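You operate a simulated robot arm through the tools that you are given. There is no shell and no other tool. Be economical: measure what you need, move in short steps, check, and stop when the job is done.

Carry out the task below with a simulated robot arm. There is one attempt and no reset: what you move stays moved.

## Task
Stow the valve and the switch from the green tray in their drawers.
Fine: shut both drawers. Set down upright: valve, lid switch.
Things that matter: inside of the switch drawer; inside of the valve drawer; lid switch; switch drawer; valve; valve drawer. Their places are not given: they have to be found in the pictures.

It is judged by the outcome, as a careful person would: the job done as asked, and still so three seconds after it is handed in. It fails if anything else is knocked over, pushed out of place, dropped, spilled or broken. Lids that push on must go on centred and level and be pressed home; caps that screw on are set level and turned clockwise until they are tight.

## Robot
A 6-joint arm with a two-finger gripper, fixed in place. Base frame: the origin is at the foot of the arm, x ahead of it, y to its left, z up. Lengths are in mm, angles in degrees, forces in N, time in s.
Its first joint turns from -166.0 to 166.0 degrees. Payload 2.45 kg.
The TCP is the grasp point between the finger pads, 20 mm short of the fingertips. In the tool frame z runs along the fingers and y along their closing line. Largest opening 140 mm; the body of the gripper starts 168 mm behind the TCP.
Orientation is that of the tool frame in the base frame, as a unit quaternion [x, y, z, w]. With the fingers straight down and closing along the base's y, the tool's x points along the base's -x, its y along +y and its z along -z.

## Interface
- The arm moves only by the tool servo_tool. Its argument "increments" is a list of rows, each a list of 7 numbers: the turn, a rotation vector about the base's x, y, z in degrees, then the shift along the base's x, y, z in mm, then the opening, from 0 (shut) to 1 (fully open). In form: [[ax, ay, az, x, y, z, jaw], ...]. A call has 1 to 12 rows; each row is the pose to reach, as a shift and turn from the pose commanded when the call began. Rows are played at 5 a second. More than 50 mm and 8.6 degrees between two rows, or a gripper value outside its range, and nothing of the call is played. Where a pose cannot be reached the arm comes as near as it can. A force on the tool above 40 N (or 10 N above the force at the start of the call, whichever is more), or a blocked arm, ends the call early, and 0.2 s more pass. Each finger travels about 45 mm/s and halts on what it meets, pressing with about 40 N; the grip force reading is that of the motor and also rises with nothing between the fingers. The clock runs only during rows and for 0.2 s after the last one: add rows that repeat a pose to give the fingers time. It gives the time, the measured TCP pose, the force on the tool (base axes), the opening and the grip force at its end, in the units of the frame above (readings bear some noise), with the torque about the TCP (base axes, N m) and any sound that the robot's microphone picked up.
- Cameras (640 x 400 px; columns grow to the right, rows downward): "scene" is fixed at [48.8, -650.9, 1508.5]; the picture's right is [0.78, -0.63, 0.00], its down [-0.21, -0.26, -0.94] and it looks along [0.59, 0.73, -0.34] (base axes); focal length 343 px, centre (320, 200). "wrist" rides on the gripper at [78, 11, -209] in the tool frame; the picture's right is [-0.14, 0.99, 0.00], its down [-0.92, -0.13, -0.37] and it looks along [-0.36, -0.05, 0.93] (tool axes); focal length 280 px, centre (320, 200).
- camera(camera): a new picture of that camera. The clock stands still meanwhile.
- locate(camera, pixels): for up to 12 pixels [column, row] of the newest picture of that camera ("zoom" is the newest enlarged one), the place [x, y, z] in the base frame of the surface seen there, good to about 2 mm. The clock stands still meanwhile.
- zoom(camera, box): a new picture of the part [left, top, right, bottom] of that camera's present view, enlarged. The clock stands still meanwhile.
- close_job(): hands the job in; it is judged then, once.

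Go step by step. Measure first, check grasps and placings, and put right what went wrong. The budget is 80 turns and 54 pictures, counting those below and the enlarged ones. Unless the task says otherwise, let go and move clear before handing in, and close with one line.

The tools are called after "Request:" by a JSON object that holds its "name" and its "arguments". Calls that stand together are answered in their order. servo_tool: Moves the arm, as the interface text tells. Its arguments: {"type":"object","properties":{"increments":{"type":"array"}},"required":["increments"]} The other tools are called the same way: camera (camera) takes a picture; locate (camera, pixels) gives the place of the surface under pixels of a picture; zoom (camera, box) takes an enlarged picture of a part of a camera's view; close_job () hands the job in.

At the start:

```text
time_s: 0.0
eef_pos: [606.9, 330.7, 1171.1]
tool_rot: [-0.001, 1.0, 0.001, 0.0]
contact_force: [0.5, -0.3, -0.5]
torque: [0.0, -0.01, 0.0]
finger_gap: 139.8
finger_force: 0.0
```

scene: 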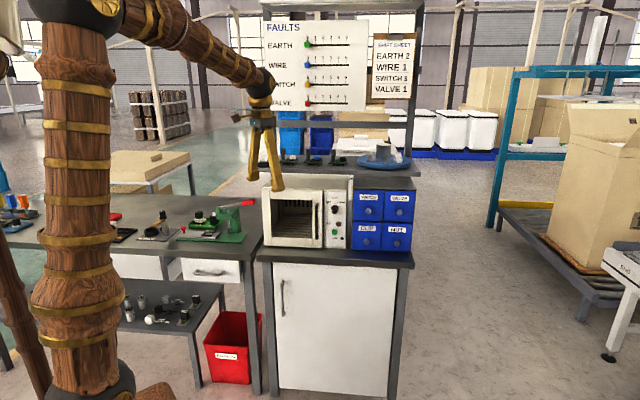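
wrist: 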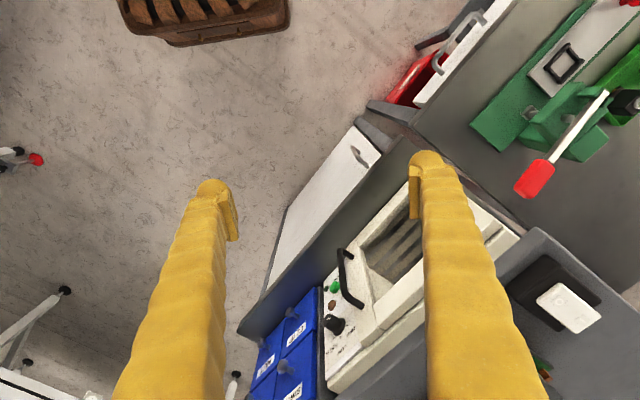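

The scene shows the blue drawer block at about (383,220) and a bench at left with parts. I'll enlarge both areas.

Request:
{"name": "zoom", "arguments": {"camera": "scene", "box": [320, 170, 430, 270]}}

Request:
{"name": "zoom", "arguments": {"camera": "scene", "box": [100, 180, 270, 280]}}

Request:
{"name": "zoom", "arguments": {"camera": "scene", "box": [260, 130, 420, 190]}}

```text
4.00 times, centred on (375, 220) of scene
```

zoom: 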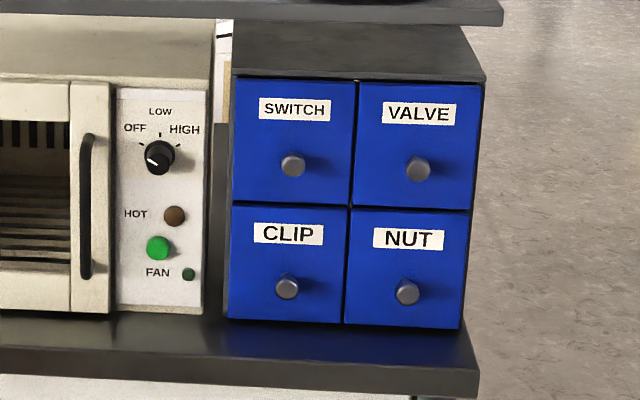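

```text
3.76 times, centred on (185, 230) of scene
```

zoom: 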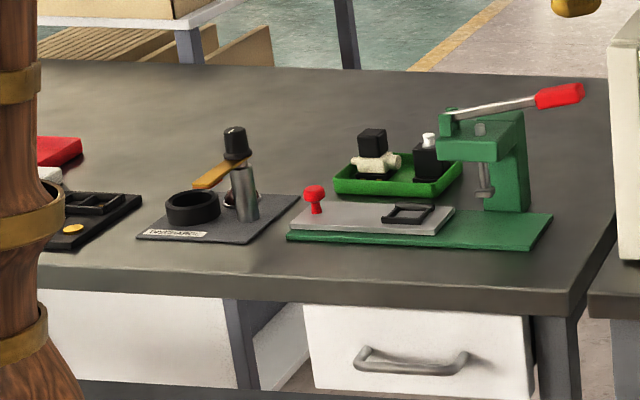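

```text
4.00 times, centred on (340, 160) of scene
```

zoom: 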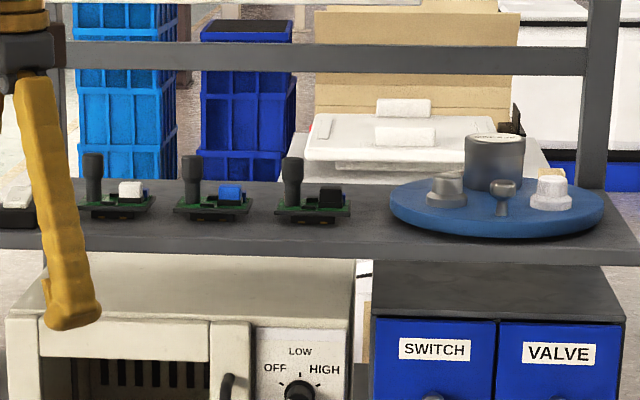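

The green tray holds the valve (white body with black coil) and the lid switch (black with white plunger). I'll re-zoom on each area and measure.

Request:
{"name": "zoom", "arguments": {"camera": "scene", "box": [180, 200, 250, 245]}}

Request:
{"name": "locate", "arguments": {"camera": "scene", "pixels": [[354, 191], [379, 192], [406, 192], [353, 220], [379, 221], [368, 211], [400, 212], [355, 248], [406, 251], [340, 178], [412, 189], [375, 178]]}}

```text
8.89 times, centred on (215, 222) of scene
```

zoom: 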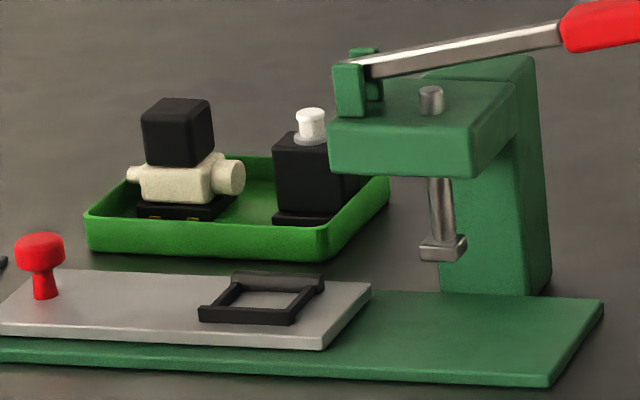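

```text
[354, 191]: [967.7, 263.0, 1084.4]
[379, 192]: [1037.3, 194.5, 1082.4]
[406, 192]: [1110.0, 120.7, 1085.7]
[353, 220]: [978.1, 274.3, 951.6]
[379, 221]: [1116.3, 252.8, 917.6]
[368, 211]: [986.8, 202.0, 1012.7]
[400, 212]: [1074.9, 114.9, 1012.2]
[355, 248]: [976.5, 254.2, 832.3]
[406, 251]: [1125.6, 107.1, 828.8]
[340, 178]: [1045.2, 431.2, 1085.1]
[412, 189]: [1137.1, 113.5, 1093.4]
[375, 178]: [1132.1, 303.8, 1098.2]
```

Request:
{"name": "locate", "arguments": {"camera": "zoom", "pixels": [[178, 120], [190, 104], [175, 180], [235, 178], [135, 175], [310, 115], [305, 140], [300, 185], [95, 218], [325, 235], [255, 190], [386, 185]]}}

Request:
{"name": "locate", "arguments": {"camera": "scene", "pixels": [[180, 220], [248, 201], [220, 205], [236, 225], [190, 222], [235, 210], [383, 184], [340, 161], [405, 168], [300, 255], [270, 180]]}}

Request:
{"name": "camera", "arguments": {"camera": "wrist"}}

```text
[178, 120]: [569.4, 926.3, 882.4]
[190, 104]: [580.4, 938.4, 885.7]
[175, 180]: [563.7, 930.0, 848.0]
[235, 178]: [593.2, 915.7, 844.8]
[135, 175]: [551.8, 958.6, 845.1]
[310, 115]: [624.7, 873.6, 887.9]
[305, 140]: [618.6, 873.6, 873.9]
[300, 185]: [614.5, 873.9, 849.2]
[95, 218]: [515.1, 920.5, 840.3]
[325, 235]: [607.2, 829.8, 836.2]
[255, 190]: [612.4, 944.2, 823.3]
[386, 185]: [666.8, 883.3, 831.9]
```

```text
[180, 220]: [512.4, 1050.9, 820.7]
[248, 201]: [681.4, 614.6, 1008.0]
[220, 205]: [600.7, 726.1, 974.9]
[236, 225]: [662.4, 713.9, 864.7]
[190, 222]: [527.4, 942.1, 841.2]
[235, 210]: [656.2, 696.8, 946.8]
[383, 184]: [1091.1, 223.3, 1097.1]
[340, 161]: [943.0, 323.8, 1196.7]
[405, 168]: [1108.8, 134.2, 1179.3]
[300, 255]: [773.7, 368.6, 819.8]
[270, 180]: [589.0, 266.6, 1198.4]
```

```text
47 pictures are left
```

wrist: 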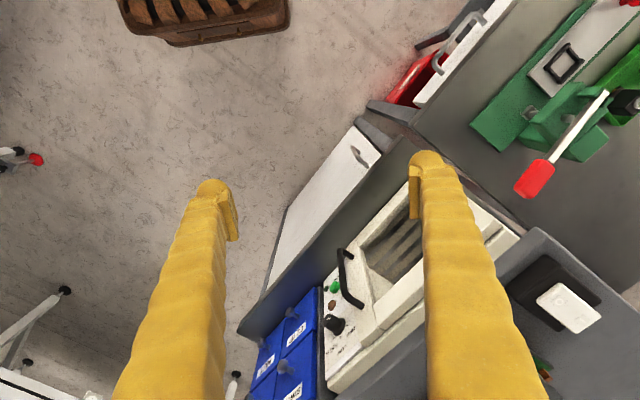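

The drawers run along the 45° diagonal: their fronts are at x+y≈1231, with the knobs at (987,202,1013) and (1075,115,1012). I'll yaw the tool 45° and move in front of the switch drawer.

Request:
{"name": "servo_tool", "arguments": {"increments": [[0, 0, 5.6, 24, -29, -9, 1], [0, 0, 11.2, 48, -58, -18, 1], [0, 0, 16.9, 72, -87, -27, 0.9], [0, 0, 22.5, 96, -115, -36, 0.8], [0, 0, 28.1, 120, -144, -45, 0.7], [0, 0, 33.7, 145, -173, -53, 0.6], [0, 0, 39.4, 169, -202, -62, 0.5], [0, 0, 45, 193, -231, -71, 0.43], [0, 0, 45, 193, -231, -71, 0.43], [0, 0, 45, 193, -231, -71, 0.43]]}}

```text
time_s: 2.2
eef_pos: [800.1, 102.0, 1098.7]
tool_rot: [-0.382, 0.924, 0.001, 0.0]
contact_force: [-1.3, 0.0, -0.9]
torque: [-0.01, -0.01, -0.02]
finger_gap: 60.6
finger_force: 0.1
```

Yaw is good. Next I'll tilt the tool forward 60° and line up in front of the switch knob.

Request:
{"name": "servo_tool", "arguments": {"increments": [[5.3, -5.3, 0, 13, 2, -10, 0.43], [10.6, -10.6, 0, 26, 4, -20, 0.43], [15.9, -15.9, 0, 39, 7, -30, 0.43], [21.2, -21.2, 0, 52, 9, -40, 0.43], [26.5, -26.5, 0, 65, 11, -50, 0.43], [31.8, -31.8, 0, 78, 14, -60, 0.43], [37.1, -37.1, 0, 91, 16, -70, 0.43], [42.4, -42.4, 0, 105, 18, -79, 0.43], [42.4, -42.4, 0, 105, 18, -79, 0.43]]}}

Request:
{"name": "camera", "arguments": {"camera": "wrist"}}

Request:
{"name": "camera", "arguments": {"camera": "scene"}}

```text
time_s: 4.2
eef_pos: [904.3, 118.2, 1020.5]
tool_rot: [-0.332, 0.8, 0.192, 0.462]
contact_force: [0.2, -0.1, -0.2]
torque: [0.0, 0.0, 0.0]
finger_gap: 60.3
finger_force: 0.0
```

```text
46 pictures are left
```

wrist: 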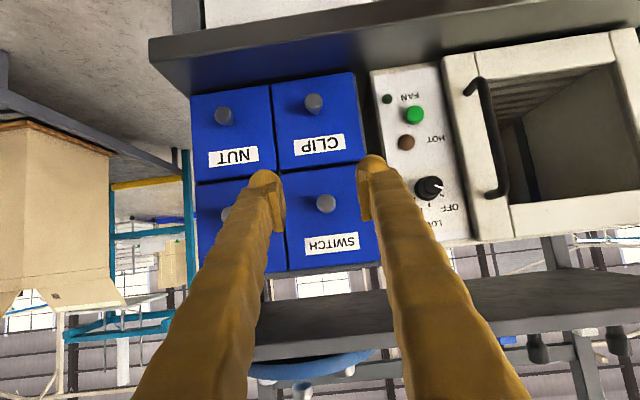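

```text
45 pictures are left
```

scene: 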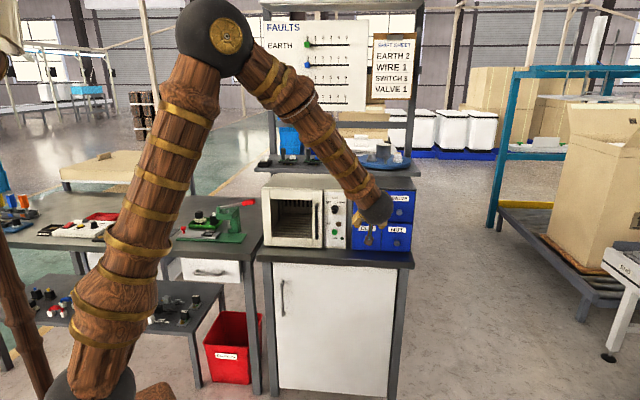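

The wrist view is upside down. It shows the switch knob at (325,203), between the fingers. I'll measure the knobs and drawer edges here.

Request:
{"name": "locate", "arguments": {"camera": "wrist", "pixels": [[325, 203], [320, 200], [332, 208], [225, 213], [330, 230], [290, 235], [376, 235], [340, 265], [320, 274], [372, 172], [330, 292]]}}

```text
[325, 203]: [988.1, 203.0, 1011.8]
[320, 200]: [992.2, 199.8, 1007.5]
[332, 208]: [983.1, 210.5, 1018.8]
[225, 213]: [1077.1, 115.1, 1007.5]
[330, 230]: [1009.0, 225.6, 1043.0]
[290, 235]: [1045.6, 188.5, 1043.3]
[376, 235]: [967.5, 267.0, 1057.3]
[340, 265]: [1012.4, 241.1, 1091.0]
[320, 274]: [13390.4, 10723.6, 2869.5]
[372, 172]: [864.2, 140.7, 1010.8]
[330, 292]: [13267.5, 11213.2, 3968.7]
```

The knob face is at (988,203,1012). I'll advance onto it and close.

Request:
{"name": "servo_tool", "arguments": {"increments": [[0, 0, 0, 30, 30, -8, 0.43], [0, 0, 0, 60, 60, -8, 0.43], [0, 0, 0, 75, 75, -8, 0.43], [0, 0, 0, 85, 86, -8, 0.43], [0, 0, 0, 85, 86, -8, 0.3], [0, 0, 0, 85, 86, -8, 0.1], [0, 0, 0, 85, 86, -8, 0.05], [0, 0, 0, 85, 86, -8, 0.05]]}}

```text
time_s: 6.0
eef_pos: [991.1, 205.4, 1013.5]
tool_rot: [-0.33, 0.801, 0.191, 0.462]
contact_force: [9.4, -8.0, -1.7]
torque: [0.01, 0.02, -0.15]
finger_gap: 22.5
finger_force: 37.1
```

The knob is gripped with a 22.5 mm gap. I'll pull along the drawer axis.

Request:
{"name": "servo_tool", "arguments": {"increments": [[0, 0, 0, -7, -7, 0, 0.05], [0, 0, 0, -18, -18, 0, 0.05], [0, 0, 0, -30, -30, 0, 0.05], [0, 0, 0, -42, -42, 0, 0.05], [0, 0, 0, -54, -54, 0, 0.05], [0, 0, 0, -66, -66, 0, 0.05], [0, 0, 0, -78, -78, 0, 0.05], [0, 0, 0, -85, -85, 0, 0.05]]}}

Request:
{"name": "camera", "arguments": {"camera": "scene"}}

```text
time_s: 7.8
eef_pos: [904.9, 120.0, 1012.4]
tool_rot: [-0.333, 0.8, 0.192, 0.461]
contact_force: [-21.0, 21.2, 14.2]
torque: [0.21, -0.06, 0.29]
finger_gap: 22.6
finger_force: 45.2
```

```text
44 pictures are left
```

scene: 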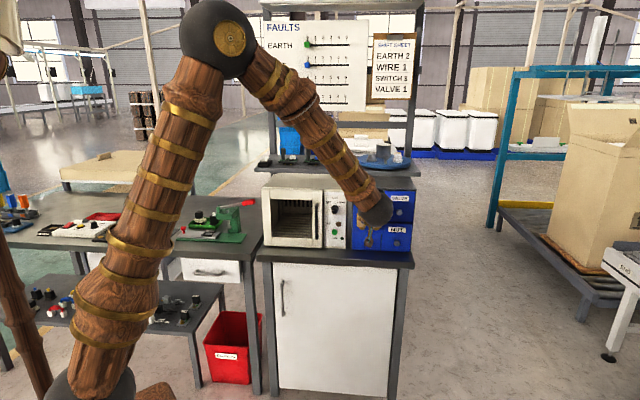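

The tool came back 120 mm, with some side load. I'll release, back off and check the drawer.

Request:
{"name": "servo_tool", "arguments": {"increments": [[0, 0, 0, 0, 0, 0, 0.25], [0, 0, 0, 0, 0, 0, 0.43], [0, 0, 0, 0, 0, 0, 0.43], [0, 0, 0, -20, -20, 0, 0.43], [0, 0, 0, -50, -50, 0, 0.43], [0, 0, 0, -70, -70, 20, 0.43], [0, 0, 0, -80, -80, 60, 0.43], [0, 0, 0, -80, -80, 100, 0.43]]}}

Request:
{"name": "camera", "arguments": {"camera": "wrist"}}

```text
time_s: 9.6
eef_pos: [825.3, 40.8, 1111.0]
tool_rot: [-0.331, 0.801, 0.191, 0.461]
contact_force: [1.1, 0.8, -1.7]
torque: [0.04, 0.03, -0.02]
finger_gap: 60.3
finger_force: 0.2
```

```text
43 pictures are left
```

wrist: 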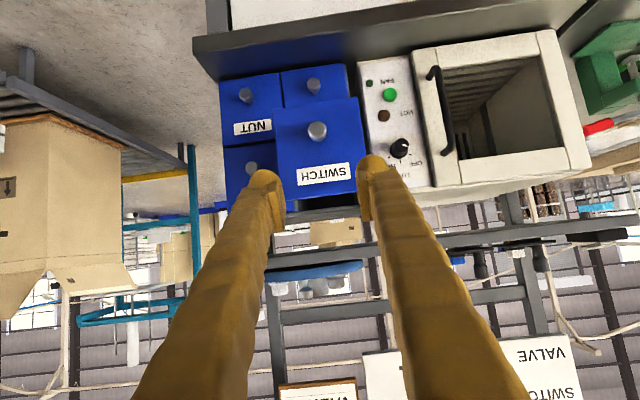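

The drawer is open. I'll measure its new position and the valve knob.

Request:
{"name": "locate", "arguments": {"camera": "wrist", "pixels": [[317, 130], [252, 168], [322, 155], [284, 150], [358, 150], [280, 195], [352, 190], [315, 85], [246, 94], [240, 190]]}}

```text
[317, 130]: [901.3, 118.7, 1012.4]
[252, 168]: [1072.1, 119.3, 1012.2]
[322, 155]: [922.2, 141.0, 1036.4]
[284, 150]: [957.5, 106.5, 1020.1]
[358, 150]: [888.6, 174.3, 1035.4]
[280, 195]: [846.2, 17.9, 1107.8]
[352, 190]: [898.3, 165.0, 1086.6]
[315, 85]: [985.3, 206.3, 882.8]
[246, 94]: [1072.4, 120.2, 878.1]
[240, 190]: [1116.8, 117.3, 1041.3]
```

Next I'll shift across to the valve knob, advance and grip.

Request:
{"name": "servo_tool", "arguments": {"increments": [[0, 0, 0, 30, -30, -25, 0.43], [0, 0, 0, 60, -60, -50, 0.43], [0, 0, 0, 87, -87, -75, 0.43], [0, 0, 0, 115, -59, -98, 0.43], [0, 0, 0, 147, -27, -98, 0.43], [0, 0, 0, 180, 6, -98, 0.43], [0, 0, 0, 210, 36, -98, 0.43], [0, 0, 0, 235, 61, -98, 0.43], [0, 0, 0, 252, 78, -98, 0.43], [0, 0, 0, 252, 78, -98, 0.2], [0, 0, 0, 252, 78, -98, 0.05], [0, 0, 0, 252, 78, -98, 0.05]]}}

```text
time_s: 12.2
eef_pos: [1075.5, 118.4, 1013.7]
tool_rot: [-0.333, 0.8, 0.192, 0.46]
contact_force: [-23.9, 14.5, 1.5]
torque: [0.1, 0.11, 0.35]
finger_gap: 25.3
finger_force: 13.7
```

One finger touched first, so I'll shift 2 mm toward it, finish the grip and pull.

Request:
{"name": "servo_tool", "arguments": {"increments": [[0, 0, 0, -1.5, 1.5, 0, 0.05], [0, 0, 0, -1.5, 1.5, 0, 0.05], [0, 0, 0, -8, -5, 0, 0.05], [0, 0, 0, -20, -17, 0, 0.05], [0, 0, 0, -32, -29, 0, 0.05], [0, 0, 0, -44, -41, 0, 0.05], [0, 0, 0, -56, -53, 0, 0.05], [0, 0, 0, -68, -65, 0, 0.05], [0, 0, 0, -80, -77, 0, 0.05], [0, 0, 0, -87, -84, 0, 0.05]]}}

```text
time_s: 14.4
eef_pos: [989.1, 32.3, 1015.6]
tool_rot: [-0.332, 0.8, 0.192, 0.461]
contact_force: [-18.6, 18.3, 1.4]
torque: [0.04, 0.11, 0.25]
finger_gap: 24.3
finger_force: 12.8
```

I'll release, back off and raise the tool, untilting to 30° so the camera sees inside the drawers.

Request:
{"name": "servo_tool", "arguments": {"increments": [[0, 0, 0, 0, 0, 0, 0.25], [0, 0, 0, 0, 0, 0, 0.43], [0, 0, 0, 0, 0, 0, 0.43], [0, 0, 0, -20, -20, 0, 0.43], [0, 0, 0, -50, -50, 0, 0.43], [-4, 4, 0, -70, -70, 40, 0.43], [-8, 8, 0, -70, -65, 80, 0.43], [-12, 12, 0, -70, -60, 120, 0.43], [-16, 16, 0, -70, -50, 160, 0.43], [-21.2, 21.2, 0, -70, -40, 200, 0.43]]}}

Request:
{"name": "camera", "arguments": {"camera": "wrist"}}

Request:
{"name": "zoom", "arguments": {"camera": "scene", "box": [320, 170, 430, 270]}}

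```text
time_s: 16.6
eef_pos: [920.9, -7.5, 1217.1]
tool_rot: [-0.369, 0.893, 0.098, 0.238]
contact_force: [-0.5, -0.1, -0.1]
torque: [0.06, 0.01, 0.03]
finger_gap: 60.4
finger_force: 0.1
```

```text
42 pictures are left
```

wrist: 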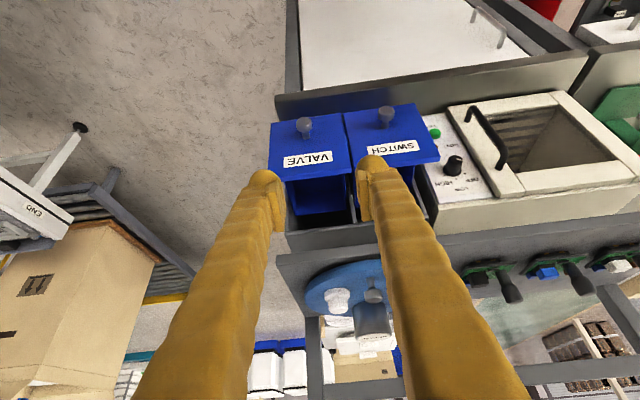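

```text
4.00 times, centred on (375, 220) of scene
```

zoom: 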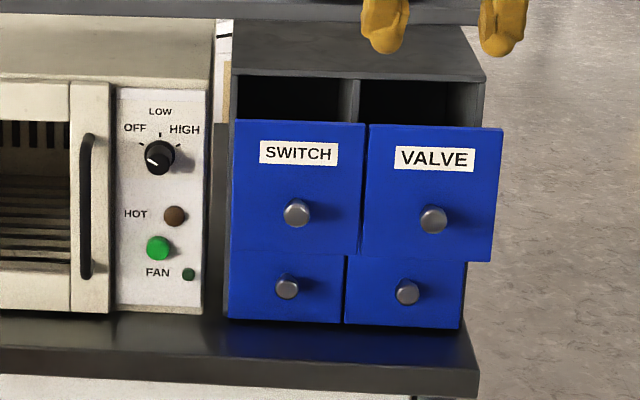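

Both drawers are open. I'll zoom in to see inside.

Request:
{"name": "zoom", "arguments": {"camera": "wrist", "box": [260, 95, 450, 250]}}

```text
2.58 times, centred on (355, 172) of wrist
```

zoom: 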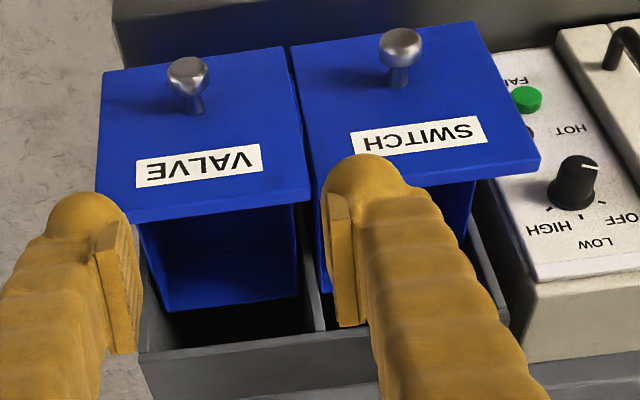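

Request:
{"name": "locate", "arguments": {"camera": "zoom", "pixels": [[130, 210], [300, 195], [215, 205], [220, 270], [165, 300], [290, 285], [150, 230], [297, 215], [225, 297], [220, 325], [470, 195], [310, 320]]}}

```text
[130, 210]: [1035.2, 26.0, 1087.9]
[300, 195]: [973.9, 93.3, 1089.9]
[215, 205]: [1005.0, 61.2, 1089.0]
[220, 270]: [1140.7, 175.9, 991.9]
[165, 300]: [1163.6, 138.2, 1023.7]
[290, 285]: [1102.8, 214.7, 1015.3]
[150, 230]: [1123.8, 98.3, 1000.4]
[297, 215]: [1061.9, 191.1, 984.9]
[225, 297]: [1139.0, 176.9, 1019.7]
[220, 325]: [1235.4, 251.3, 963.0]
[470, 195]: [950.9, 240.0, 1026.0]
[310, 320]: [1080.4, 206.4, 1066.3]
```

Each drawer box is about 97 mm wide inside, and the opening runs from v≈760 to 870. With a 30° tilt the tool can reach in over the front. Next I'll swing over to the tray, staying high and keeping the 30° tilt.

Request:
{"name": "servo_tool", "arguments": {"increments": [[0, 0, 0, -32, 35, 0, 0.7], [0, 0, 0, -64, 70, 0, 0.7], [0, 0, 0, -96, 105, 0, 0.7], [0, 0, 0, -128, 140, 0, 0.7], [0, 0, 0, -160, 175, 0, 0.7], [0, 0, 0, -192, 210, 0, 0.7], [0, 0, 0, -224, 246, 0, 0.7], [0, 0, 0, -250, 286, 0, 0.7], [0, 0, 0, -276, 326, 0, 0.7], [0, 0, 0, -302, 366, 0, 0.7], [0, 0, 0, -328, 406, 0, 0.7], [0, 0, 0, -350, 446, 0, 0.7]]}}

Request:
{"name": "servo_tool", "arguments": {"increments": [[0, 0, 0, -20, 42, 0, 0.7], [0, 0, 0, -40, 85, 0, 0.7], [0, 0, 0, -60, 128, 0, 0.7], [0, 0, 0, -80, 170, 0, 0.7], [0, 0, 0, -80, 212, 0, 0.7], [0, 0, 0, -80, 255, -20, 0.7], [0, 0, 0, -80, 300, -40, 0.7], [0, 0, 0, -70, 340, -60, 0.7], [0, 0, 0, -60, 375, -80, 0.7]]}}

Request:
{"name": "camera", "arguments": {"camera": "wrist"}}

```text
time_s: 19.2
eef_pos: [570.1, 438.9, 1214.0]
tool_rot: [-0.369, 0.892, 0.099, 0.239]
contact_force: [0.4, -0.4, 0.8]
torque: [0.01, 0.02, -0.04]
finger_gap: 97.8
finger_force: 0.0
```

```text
time_s: 21.2
eef_pos: [508.3, 815.8, 1131.9]
tool_rot: [-0.369, 0.893, 0.098, 0.239]
contact_force: [0.2, 0.2, 0.7]
torque: [-0.01, 0.04, 0.01]
finger_gap: 98.0
finger_force: 0.1
```

```text
39 pictures are left
```

wrist: 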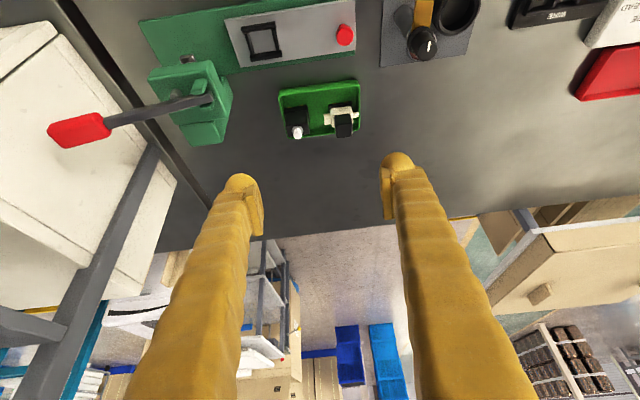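

Request:
{"name": "zoom", "arguments": {"camera": "wrist", "box": [270, 70, 370, 150]}}

```text
5.00 times, centred on (320, 110) of wrist
```

zoom: 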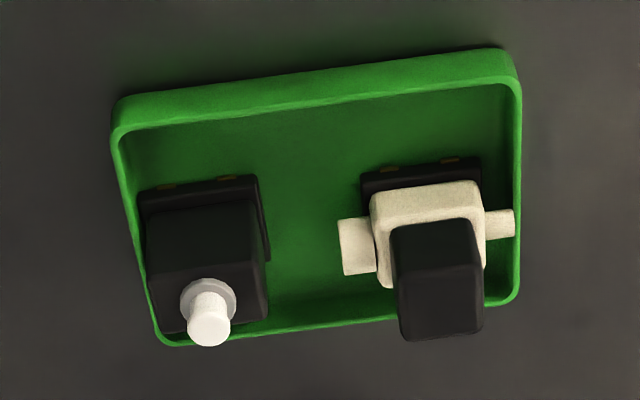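

Request:
{"name": "locate", "arguments": {"camera": "zoom", "pixels": [[400, 320], [470, 320], [440, 325], [400, 235], [470, 235], [435, 240], [345, 225], [510, 225], [345, 270], [425, 200], [420, 180], [440, 130]]}}

Request:
{"name": "locate", "arguments": {"camera": "zoom", "pixels": [[208, 330], [155, 225], [250, 215], [205, 220], [170, 315], [260, 308], [265, 225], [145, 200], [205, 186], [300, 220], [255, 190], [190, 282]]}}

```text
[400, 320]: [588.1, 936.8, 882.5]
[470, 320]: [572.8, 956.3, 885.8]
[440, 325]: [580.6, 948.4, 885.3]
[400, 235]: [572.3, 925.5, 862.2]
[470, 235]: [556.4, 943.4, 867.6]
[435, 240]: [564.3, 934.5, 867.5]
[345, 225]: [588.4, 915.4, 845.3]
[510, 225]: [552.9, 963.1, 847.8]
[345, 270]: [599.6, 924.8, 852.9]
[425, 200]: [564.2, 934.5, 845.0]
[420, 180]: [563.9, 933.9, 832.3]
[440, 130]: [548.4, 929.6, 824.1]
```

```text
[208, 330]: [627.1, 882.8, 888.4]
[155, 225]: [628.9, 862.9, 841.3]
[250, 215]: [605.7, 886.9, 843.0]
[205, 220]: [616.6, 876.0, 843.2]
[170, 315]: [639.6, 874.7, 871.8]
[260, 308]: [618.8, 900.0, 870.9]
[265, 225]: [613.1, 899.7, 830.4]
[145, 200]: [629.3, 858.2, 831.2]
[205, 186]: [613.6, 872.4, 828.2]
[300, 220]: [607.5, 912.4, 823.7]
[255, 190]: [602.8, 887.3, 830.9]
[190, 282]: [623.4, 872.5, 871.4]
```

The valve coil is centred near (576,944) with its top at 886. I'll hover above it, with a 3° yaw to match the tray, to check reach.

Request:
{"name": "servo_tool", "arguments": {"increments": [[0, 0, -0.6, 14, 26, -30, 0.6], [0, 0, -1.2, 27, 51, -60, 0.5], [0, 0, -1.8, 41, 77, -95, 0.43], [0, 0, -2.4, 54, 102, -130, 0.43], [0, 0, -3, 68, 128, -172, 0.43], [0, 0, -3, 68, 128, -172, 0.43]]}}

Request:
{"name": "camera", "arguments": {"camera": "wrist"}}

Request:
{"name": "zoom", "arguments": {"camera": "scene", "box": [130, 160, 270, 250]}}

```text
refused: row 5 steps farther than a row can; nothing moved
```

```text
37 pictures are left
```

wrist: 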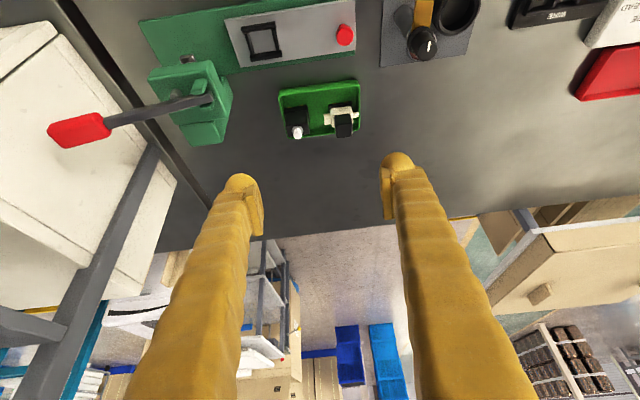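

```text
4.44 times, centred on (200, 205) of scene
```

zoom: 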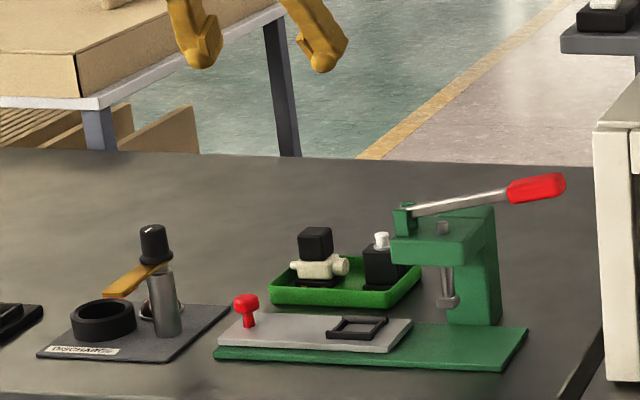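

One step was too long, so I'll resend it with shorter rows.

Request:
{"name": "servo_tool", "arguments": {"increments": [[0, 0, -0.6, 12, 22, -29, 0.6], [0, 0, -1.2, 23, 43, -58, 0.5], [0, 0, -1.8, 35, 64, -87, 0.43], [0, 0, -2.4, 46, 86, -116, 0.43], [0, 0, -3, 57, 107, -145, 0.43], [0, 0, -3, 68, 128, -172, 0.43], [0, 0, -3, 68, 128, -172, 0.43]]}}

Request:
{"name": "camera", "arguments": {"camera": "wrist"}}

Request:
{"name": "zoom", "arguments": {"camera": "scene", "box": [130, 160, 270, 250]}}

```text
time_s: 22.8
eef_pos: [577.2, 942.3, 964.1]
tool_rot: [-0.346, 0.902, 0.093, 0.242]
contact_force: [-0.3, 0.8, 0.4]
torque: [0.0, -0.06, 0.0]
finger_gap: 60.2
finger_force: 0.1
```

```text
35 pictures are left
```

wrist: 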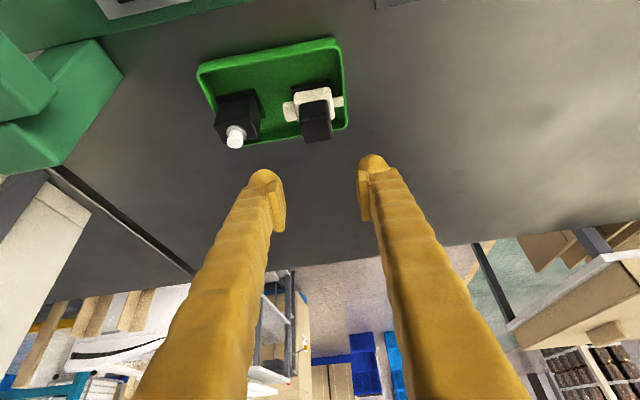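

```text
4.44 times, centred on (200, 205) of scene
```

zoom: 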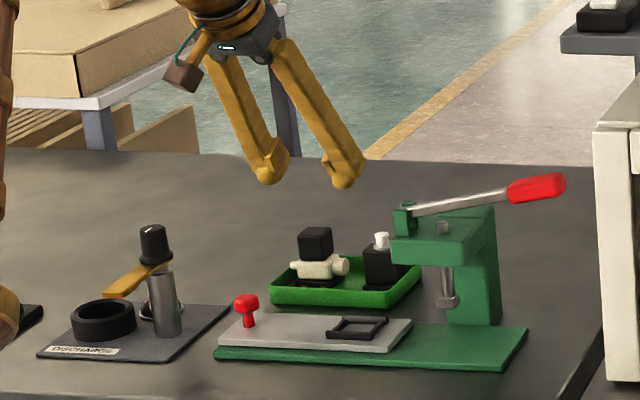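

Reach is fine. I'll take one precise check of the coil from here.

Request:
{"name": "zoom", "arguments": {"camera": "wrist", "box": [190, 30, 360, 160]}}

Request:
{"name": "locate", "arguments": {"camera": "wrist", "pixels": [[304, 112], [328, 109], [316, 125], [306, 138], [330, 136], [302, 93], [328, 90], [289, 108], [341, 102]]}}

```text
3.08 times, centred on (275, 95) of wrist
```

zoom: 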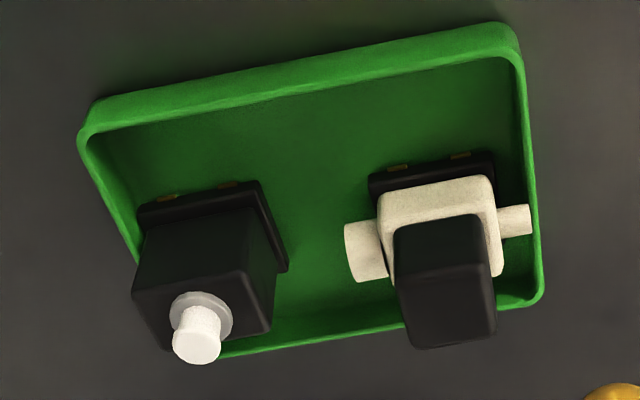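

```text
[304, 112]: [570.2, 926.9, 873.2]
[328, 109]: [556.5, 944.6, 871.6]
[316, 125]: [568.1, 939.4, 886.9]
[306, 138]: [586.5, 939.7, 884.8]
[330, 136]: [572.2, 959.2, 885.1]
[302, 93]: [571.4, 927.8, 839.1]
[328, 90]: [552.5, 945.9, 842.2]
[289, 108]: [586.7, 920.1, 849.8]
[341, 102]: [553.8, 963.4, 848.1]
```

The image slopes, allowing for the camera's 8° roll, show the valve squared to 45°, so I'll undo the yaw. Then I'll descend most of the way.

Request:
{"name": "servo_tool", "arguments": {"increments": [[0, 0, 1.5, -2, 1, -20, 0.43], [0, 0, 3, -3, 2, -40, 0.43], [0, 0, 3, -3, 2.4, -60, 0.43], [0, 0, 3, -3, 2.4, -75, 0.43], [0, 0, 3, -3, 2.4, -75, 0.43]]}}

Request:
{"name": "camera", "arguments": {"camera": "wrist"}}

Request:
{"name": "zoom", "arguments": {"camera": "scene", "box": [170, 190, 250, 245]}}

```text
time_s: 24.0
eef_pos: [575.8, 944.4, 887.9]
tool_rot: [-0.37, 0.893, 0.099, 0.239]
contact_force: [0.3, -0.5, 0.4]
torque: [-0.01, -0.01, -0.01]
finger_gap: 60.6
finger_force: 0.2
```

```text
32 pictures are left
```

wrist: 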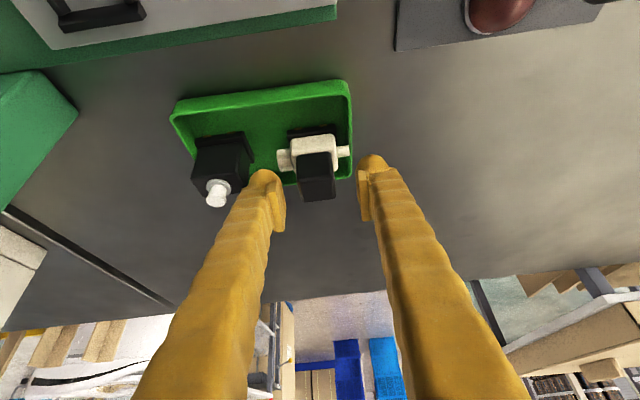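

```text
7.27 times, centred on (210, 218) of scene
```

zoom: 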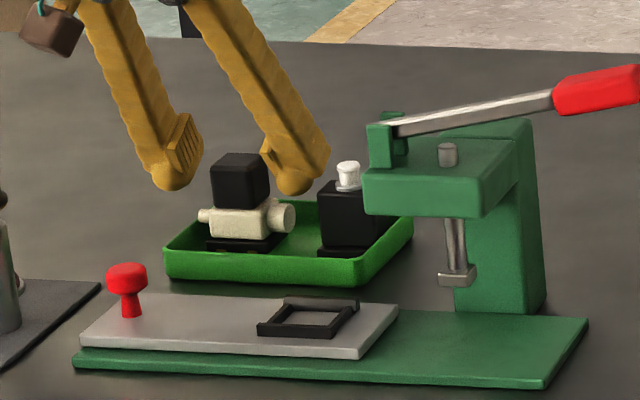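

The fingers straddle the coil. I'll lower 6 mm and close.

Request:
{"name": "servo_tool", "arguments": {"increments": [[0, 0, 0, -1, 0, -6, 0.43], [0, 0, 0, -1, 0, -6, 0.3], [0, 0, 0, -1, 0, -6, 0.2], [0, 0, 0, -1, 0, -6, 0.1], [0, 0, 0, -1, 0, -6, 0.1]]}}

Request:
{"name": "zoom", "arguments": {"camera": "wrist", "box": [170, 70, 400, 230]}}

```text
time_s: 25.2
eef_pos: [572.5, 945.3, 881.9]
tool_rot: [-0.37, 0.892, 0.1, 0.239]
contact_force: [0.3, -0.2, 0.4]
torque: [0.03, -0.03, -0.01]
finger_gap: 28.8
finger_force: 39.9
```

```text
2.50 times, centred on (285, 150) of wrist
```

zoom: 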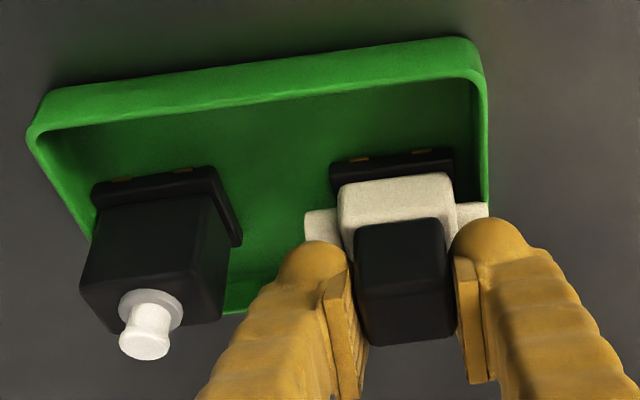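

The coil is gripped with a 28.8 mm gap. Next I'll lift and check.

Request:
{"name": "servo_tool", "arguments": {"increments": [[0, 0, 0, 0, 0, 8, 0.1], [0, 0, 0, 0, 0, 20, 0.1], [0, 0, 0, 0, 0, 40, 0.1], [0, 0, 0, 0, 0, 70, 0.1], [0, 0, 0, 0, 0, 110, 0.1], [0, 0, 0, 0, -15, 150, 0.1], [0, 0, 0, -15, -40, 185, 0.1], [0, 0, 0, -30, -70, 220, 0.1], [0, 0, 0, -45, -100, 255, 0.1], [0, 0, 0, -60, -130, 285, 0.1], [0, 0, 0, -70, -165, 315, 0.1]]}}

Request:
{"name": "camera", "arguments": {"camera": "wrist"}}

```text
time_s: 27.6
eef_pos: [503.7, 777.7, 1197.2]
tool_rot: [-0.37, 0.892, 0.1, 0.238]
contact_force: [0.7, 0.2, -2.5]
torque: [0.0, -0.08, -0.02]
finger_gap: 28.6
finger_force: 40.1
```

```text
29 pictures are left
```

wrist: 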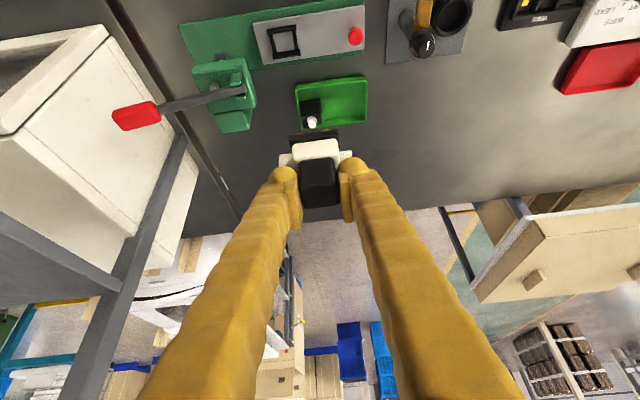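

The valve is held upright. I'll carry it back over the same high route to the valve drawer.

Request:
{"name": "servo_tool", "arguments": {"increments": [[0, 0, 0, -7, -45, 5, 0.1], [0, 0, 0, -10, -92, 10, 0.1], [0, 0, 0, -12, -140, 15, 0.1], [0, 0, 0, -8, -188, 15, 0.1], [0, 0, 0, 12, -232, 15, 0.1], [0, 0, 0, 32, -276, 15, 0.1], [0, 0, 0, 54, -320, 15, 0.1], [0, 0, 0, 80, -360, 15, 0.1], [0, 0, 0, 106, -400, 15, 0.1], [0, 0, 0, 132, -440, 15, 0.1], [0, 0, 0, 158, -478, 15, 0.1], [0, 0, 0, 190, -513, 15, 0.1]]}}

Request:
{"name": "servo_tool", "arguments": {"increments": [[0, 0, 0, 32, -35, 0, 0.1], [0, 0, 0, 64, -70, 0, 0.1], [0, 0, 0, 96, -105, 0, 0.1], [0, 0, 0, 128, -140, 0, 0.1], [0, 0, 0, 160, -175, 0, 0.1], [0, 0, 0, 192, -210, 0, 0.1], [0, 0, 0, 224, -245, 0, 0.1], [0, 0, 0, 254, -260, 0, 0.1], [0, 0, 0, 280, -255, 0, 0.1], [0, 0, 0, 280, -255, 0, 0.1]]}}

Request:
{"name": "camera", "arguments": {"camera": "wrist"}}

```text
time_s: 30.2
eef_pos: [694.4, 267.7, 1211.6]
tool_rot: [-0.37, 0.892, 0.099, 0.239]
contact_force: [0.2, -0.8, -0.8]
torque: [-0.01, 0.01, 0.0]
finger_gap: 28.5
finger_force: 39.9
```

```text
time_s: 32.4
eef_pos: [973.2, 12.3, 1212.7]
tool_rot: [-0.37, 0.893, 0.099, 0.239]
contact_force: [-0.3, 0.3, -1.8]
torque: [0.04, -0.04, 0.0]
finger_gap: 28.7
finger_force: 40.6
```

```text
28 pictures are left
```

wrist: 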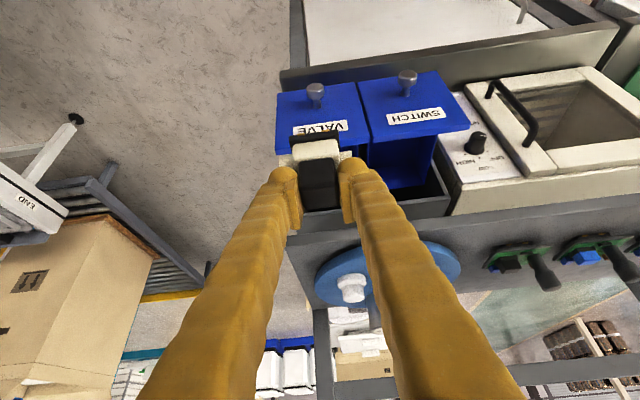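

I'll use the now-visible switch drawer interior to measure wall and floor heights.

Request:
{"name": "zoom", "arguments": {"camera": "wrist", "box": [260, 60, 480, 230]}}

Request:
{"name": "locate", "arguments": {"camera": "wrist", "pixels": [[372, 145], [400, 140], [430, 138], [395, 165], [395, 185], [372, 180], [427, 180], [360, 140], [466, 128], [280, 155], [358, 85], [410, 135]]}}

```text
2.35 times, centred on (370, 145) of wrist
```

zoom: 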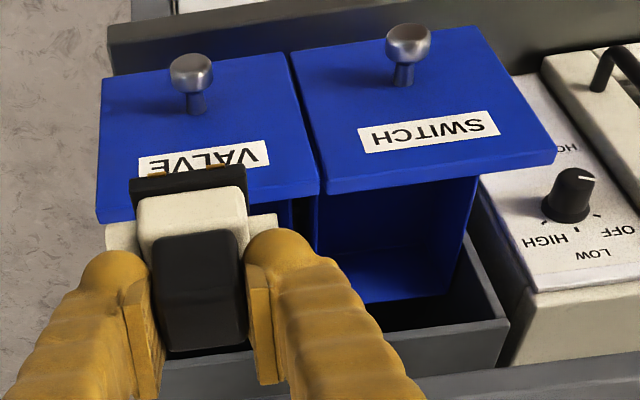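

```text
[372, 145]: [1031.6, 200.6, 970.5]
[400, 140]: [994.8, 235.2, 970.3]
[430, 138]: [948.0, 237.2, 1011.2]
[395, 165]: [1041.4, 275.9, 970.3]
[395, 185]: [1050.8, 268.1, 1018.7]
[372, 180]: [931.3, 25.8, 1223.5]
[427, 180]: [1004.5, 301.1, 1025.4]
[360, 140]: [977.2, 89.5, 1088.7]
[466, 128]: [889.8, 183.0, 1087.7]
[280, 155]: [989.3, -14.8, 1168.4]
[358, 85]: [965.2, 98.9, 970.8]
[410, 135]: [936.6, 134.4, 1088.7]
```

The drawer floor is at z≈970, so the valve should be released with the TCP at about z 1030. I'll move in front and over the opening.

Request:
{"name": "servo_tool", "arguments": {"increments": [[0, 0, 0, 5, 7, -20, 0.1], [0, 0, 0, 20, 22, -40, 0.1], [0, 0, 0, 45, 48, -45, 0.1], [0, 0, 0, 70, 73, -45, 0.1], [0, 0, 0, 96, 100, -45, 0.1], [0, 0, 0, 96, 100, -45, 0.1]]}}

Request:
{"name": "camera", "arguments": {"camera": "wrist"}}

Request:
{"name": "zoom", "arguments": {"camera": "scene", "box": [320, 150, 440, 260]}}

```text
time_s: 33.5
eef_pos: [1049.1, 90.3, 1165.8]
tool_rot: [-0.371, 0.893, 0.098, 0.234]
contact_force: [-14.1, -12.4, 0.2]
torque: [-0.13, -0.1, -0.07]
finger_gap: 28.5
finger_force: 40.1
stopped in row 5: the force on the tool passed its limit at 168 N (the readings are from after the stop); the commanded pose is now the measured one
```

```text
26 pictures are left
```

wrist: 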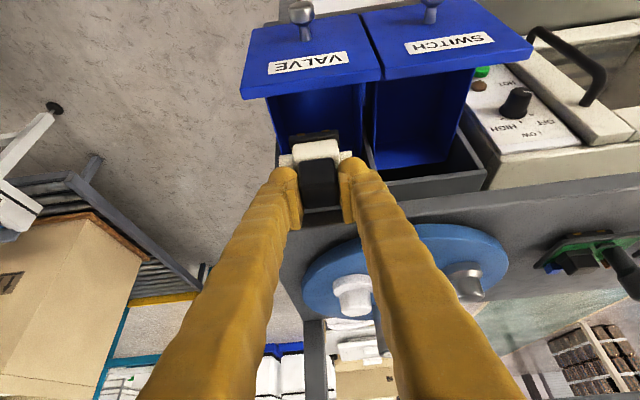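

```text
3.64 times, centred on (380, 205) of scene
```

zoom: 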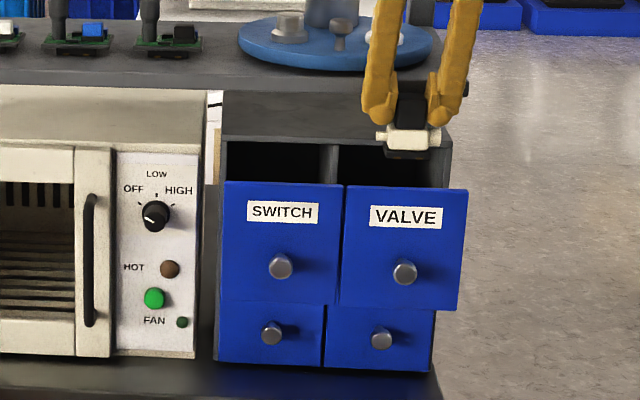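

I hit something, likely the fingers against the shelf edge. I'll back off and measure the shelf edge.

Request:
{"name": "servo_tool", "arguments": {"increments": [[0, 0, 0, -5, -5, 0, 0.1], [0, 0, 0, -15, -15, 0, 0.1], [0, 0, 0, -15, -15, 0, 0.1]]}}

Request:
{"name": "camera", "arguments": {"camera": "wrist"}}

Request:
{"name": "locate", "arguments": {"camera": "wrist", "pixels": [[405, 185], [405, 192], [480, 190], [480, 181], [540, 183], [600, 185], [330, 215], [330, 222], [395, 210], [430, 200], [480, 172], [410, 178]]}}

Request:
{"name": "zoom", "arguments": {"camera": "scene", "box": [260, 130, 440, 230]}}

```text
time_s: 34.3
eef_pos: [1035.0, 77.4, 1164.9]
tool_rot: [-0.371, 0.893, 0.099, 0.234]
contact_force: [-0.5, 0.2, -1.3]
torque: [0.01, -0.04, 0.01]
finger_gap: 28.7
finger_force: 39.6
```

```text
24 pictures are left
```

wrist: 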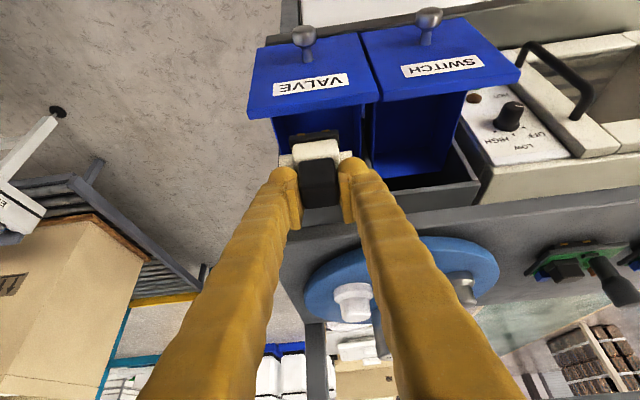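

```text
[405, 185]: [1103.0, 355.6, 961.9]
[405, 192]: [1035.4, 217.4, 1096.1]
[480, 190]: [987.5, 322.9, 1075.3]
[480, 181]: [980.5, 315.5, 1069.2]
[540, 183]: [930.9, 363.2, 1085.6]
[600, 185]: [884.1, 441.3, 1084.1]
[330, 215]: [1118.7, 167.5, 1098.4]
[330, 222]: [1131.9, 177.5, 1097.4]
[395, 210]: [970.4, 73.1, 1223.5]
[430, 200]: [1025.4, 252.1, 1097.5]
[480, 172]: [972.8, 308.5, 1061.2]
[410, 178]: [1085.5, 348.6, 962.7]
```

```text
3.56 times, centred on (350, 180) of scene
```

zoom: 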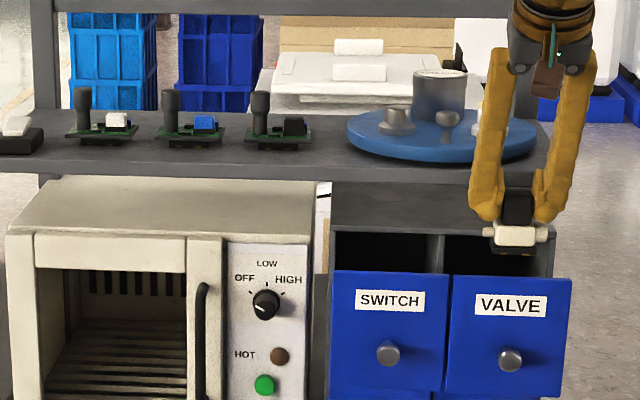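

Request:
{"name": "locate", "arguments": {"camera": "wrist", "pixels": [[320, 240], [330, 255], [310, 270], [340, 250], [480, 225], [480, 215], [480, 205], [430, 237], [430, 230], [560, 215], [560, 205], [300, 240]]}}

Request:
{"name": "locate", "arguments": {"camera": "zoom", "pixels": [[400, 150], [400, 160], [430, 172], [400, 135], [410, 155], [340, 165], [340, 178], [250, 150], [380, 150], [440, 160], [465, 150], [530, 150]]}}

```text
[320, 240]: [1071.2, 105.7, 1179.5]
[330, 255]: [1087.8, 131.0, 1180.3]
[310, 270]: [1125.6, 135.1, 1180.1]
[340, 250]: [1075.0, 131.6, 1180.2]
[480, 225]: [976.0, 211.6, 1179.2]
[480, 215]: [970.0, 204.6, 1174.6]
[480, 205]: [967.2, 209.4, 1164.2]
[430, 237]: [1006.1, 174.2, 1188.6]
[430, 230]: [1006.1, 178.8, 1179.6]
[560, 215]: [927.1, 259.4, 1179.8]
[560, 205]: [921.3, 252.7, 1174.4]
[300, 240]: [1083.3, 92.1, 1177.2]
```

```text
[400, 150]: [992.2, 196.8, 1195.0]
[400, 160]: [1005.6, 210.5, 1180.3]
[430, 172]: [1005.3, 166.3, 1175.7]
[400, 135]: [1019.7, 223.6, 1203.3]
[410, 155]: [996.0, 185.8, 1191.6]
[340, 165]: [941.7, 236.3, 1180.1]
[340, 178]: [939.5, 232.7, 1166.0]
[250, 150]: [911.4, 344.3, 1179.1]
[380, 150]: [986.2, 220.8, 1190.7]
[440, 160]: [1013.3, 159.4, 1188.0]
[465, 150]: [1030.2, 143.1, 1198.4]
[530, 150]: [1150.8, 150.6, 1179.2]
```

The shelf face is at v≈832 and spans z 1150–1180, overhanging the cabinet. I'll descend in front of it first, then slide forward beneath it into the drawer.

Request:
{"name": "servo_tool", "arguments": {"increments": [[0, 0, 0, 4, 4, -15, 0.1], [0, 0, 0, 7, 7, -35, 0.1], [0, 0, 0, 7, 7, -55, 0.1], [0, 0, 0, 20, 20, -75, 0.1], [0, 0, 0, 32, 32, -100, 0.1], [0, 0, 0, 32, 32, -115, 0.1], [0, 0, 0, 32, 32, -125, 0.1], [0, 0, 0, 32, 32, -125, 0.1]]}}

Request:
{"name": "camera", "arguments": {"camera": "wrist"}}

```text
time_s: 36.1
eef_pos: [1066.1, 108.0, 1041.1]
tool_rot: [-0.371, 0.893, 0.099, 0.235]
contact_force: [0.0, 0.5, -1.9]
torque: [-0.02, -0.01, 0.0]
finger_gap: 28.5
finger_force: 40.1
```

```text
22 pictures are left
```

wrist: 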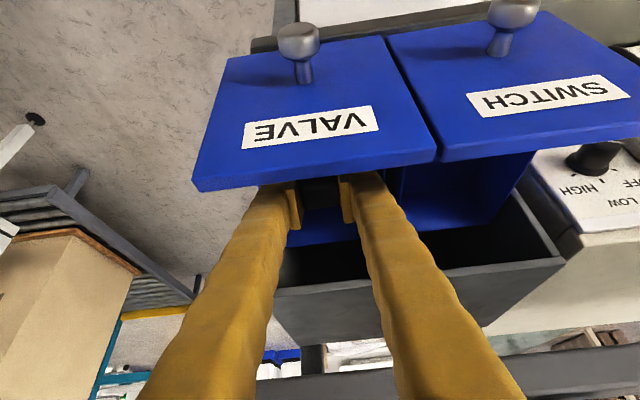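

Clear so far. I'll lower slowly until contact, expected near z≈1029.

Request:
{"name": "servo_tool", "arguments": {"increments": [[0, 0, 0, 0, 0, -3, 0.1], [0, 0, 0, 0, 0, -6, 0.1], [0, 0, 0, 0, 0, -9, 0.1], [0, 0, 0, 0, 0, -10.5, 0.1], [0, 0, 0, 0, 0, -10.5, 0.1]]}}

```text
time_s: 37.3
eef_pos: [1067.2, 107.8, 1030.6]
tool_rot: [-0.37, 0.894, 0.097, 0.234]
contact_force: [-0.6, 0.1, -1.2]
torque: [0.0, 0.01, -0.01]
finger_gap: 28.6
finger_force: 40.0
```

Request:
{"name": "servo_tool", "arguments": {"increments": [[0, 0, 0, 0, 0, -1, 0.1], [0, 0, 0, 0, 0, -2, 0.1], [0, 0, 0, 0, 0, -2, 0.1]]}}

```text
time_s: 38.1
eef_pos: [1066.8, 106.9, 1029.5]
tool_rot: [-0.371, 0.893, 0.097, 0.235]
contact_force: [-0.5, 0.4, -0.9]
torque: [0.02, 0.05, 0.0]
finger_gap: 28.6
finger_force: 40.2
```

Request:
{"name": "servo_tool", "arguments": {"increments": [[0, 0, 0, 0, 0, -1, 0.1], [0, 0, 0, 0, 0, -2, 0.1], [0, 0, 0, 0, 0, -2, 0.1]]}}

```text
time_s: 38.9
eef_pos: [1066.2, 108.2, 1028.8]
tool_rot: [-0.371, 0.893, 0.098, 0.237]
contact_force: [-1.2, 2.0, 22.4]
torque: [0.34, -0.26, 0.05]
finger_gap: 28.5
finger_force: 40.2
```

Contact reached at 22 N. I'll ease up slightly, release and retreat along the reverse path.

Request:
{"name": "servo_tool", "arguments": {"increments": [[0, 0, 0, 0, 0, 0.7, 0.1], [0, 0, 0, 0, 0, 0.7, 0.22], [0, 0, 0, 0, 0, 0.7, 0.33], [0, 0, 0, 0, 0, 0.7, 0.37], [0, 0, 0, 0, 0, 0.7, 0.37], [0, 0, 0, 0, 0, 15, 0.37], [0, 0, 0, 0, 0, 35, 0.37], [0, 0, 0, -12, -12, 60, 0.37], [0, 0, 0, -25, -25, 80, 0.37], [0, 0, 0, -32, -32, 105, 0.37], [0, 0, 0, -60, -60, 135, 0.37], [0, 0, 0, -90, -90, 155, 0.37]]}}

Request:
{"name": "zoom", "arguments": {"camera": "wrist", "box": [240, 60, 480, 230]}}

```text
time_s: 41.5
eef_pos: [976.5, 16.0, 1181.0]
tool_rot: [-0.371, 0.893, 0.098, 0.233]
contact_force: [0.2, -0.4, -0.1]
torque: [0.0, 0.0, 0.02]
finger_gap: 51.8
finger_force: 0.1
```

```text
2.35 times, centred on (360, 145) of wrist
```

zoom: 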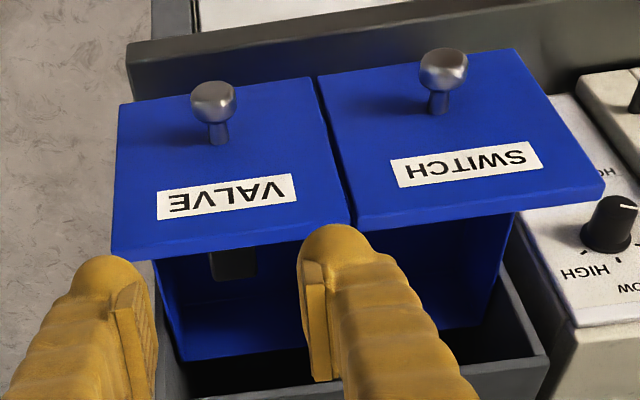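

The valve stands upright in its drawer; its coil is visible at (232,262) in the zoom. I'll return to the tray for the switch.

Request:
{"name": "servo_tool", "arguments": {"increments": [[0, 0, 0, -32, 32, 8, 0.4], [0, 0, 0, -64, 64, 16, 0.4], [0, 0, 0, -96, 96, 24, 0.4], [0, 0, 0, -128, 128, 30, 0.4], [0, 0, 0, -160, 160, 30, 0.4], [0, 0, 0, -192, 192, 30, 0.4], [0, 0, 0, -224, 224, 30, 0.4], [0, 0, 0, -256, 258, 30, 0.4], [0, 0, 0, -286, 296, 30, 0.4], [0, 0, 0, -314, 336, 30, 0.4], [0, 0, 0, -340, 376, 30, 0.4], [0, 0, 0, -366, 416, 30, 0.4]]}}

Request:
{"name": "servo_tool", "arguments": {"increments": [[0, 0, 0, -24, 40, 0, 0.42], [0, 0, 0, -48, 80, 0, 0.42], [0, 0, 0, -68, 124, 0, 0.42], [0, 0, 0, -80, 170, 0, 0.42], [0, 0, 0, -80, 217, 0, 0.42], [0, 0, 0, -72, 263, -10, 0.42], [0, 0, 0, -62, 305, -30, 0.42], [0, 0, 0, -45, 340, -60, 0.42], [0, 0, 0, -30, 370, -95, 0.42], [0, 0, 0, -15, 400, -130, 0.42], [0, 0, 0, 0, 428, -165, 0.42], [0, 0, 0, 10, 448, -200, 0.42]]}}

Request:
{"name": "zoom", "arguments": {"camera": "wrist", "box": [240, 50, 440, 190]}}

```text
time_s: 44.1
eef_pos: [609.8, 433.1, 1210.9]
tool_rot: [-0.372, 0.893, 0.098, 0.235]
contact_force: [0.2, -0.1, -0.7]
torque: [0.0, 0.01, -0.02]
finger_gap: 56.0
finger_force: 0.0
```

```text
time_s: 46.7
eef_pos: [620.3, 881.6, 1010.9]
tool_rot: [-0.371, 0.893, 0.098, 0.235]
contact_force: [-1.0, 0.5, 0.4]
torque: [-0.05, 0.0, -0.01]
finger_gap: 59.0
finger_force: 0.0
```

```text
2.86 times, centred on (340, 120) of wrist
```

zoom: 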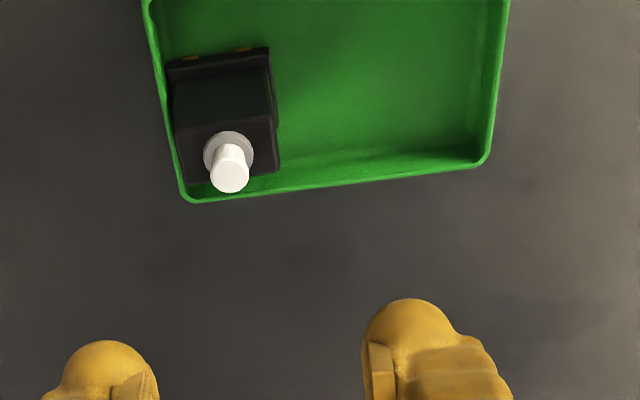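

Request:
{"name": "locate", "arguments": {"camera": "zoom", "pixels": [[230, 178], [228, 138], [180, 135], [265, 128], [185, 178], [272, 168], [222, 90], [222, 120], [172, 150], [187, 198], [300, 100], [215, 130]]}}

```text
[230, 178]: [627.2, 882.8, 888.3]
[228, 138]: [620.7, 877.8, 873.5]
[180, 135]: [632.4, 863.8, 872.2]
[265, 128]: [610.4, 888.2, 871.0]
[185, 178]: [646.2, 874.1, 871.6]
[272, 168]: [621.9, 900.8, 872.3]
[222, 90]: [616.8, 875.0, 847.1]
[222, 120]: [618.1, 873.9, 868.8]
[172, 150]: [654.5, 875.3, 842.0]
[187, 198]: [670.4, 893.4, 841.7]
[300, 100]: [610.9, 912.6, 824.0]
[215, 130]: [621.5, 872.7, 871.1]
```

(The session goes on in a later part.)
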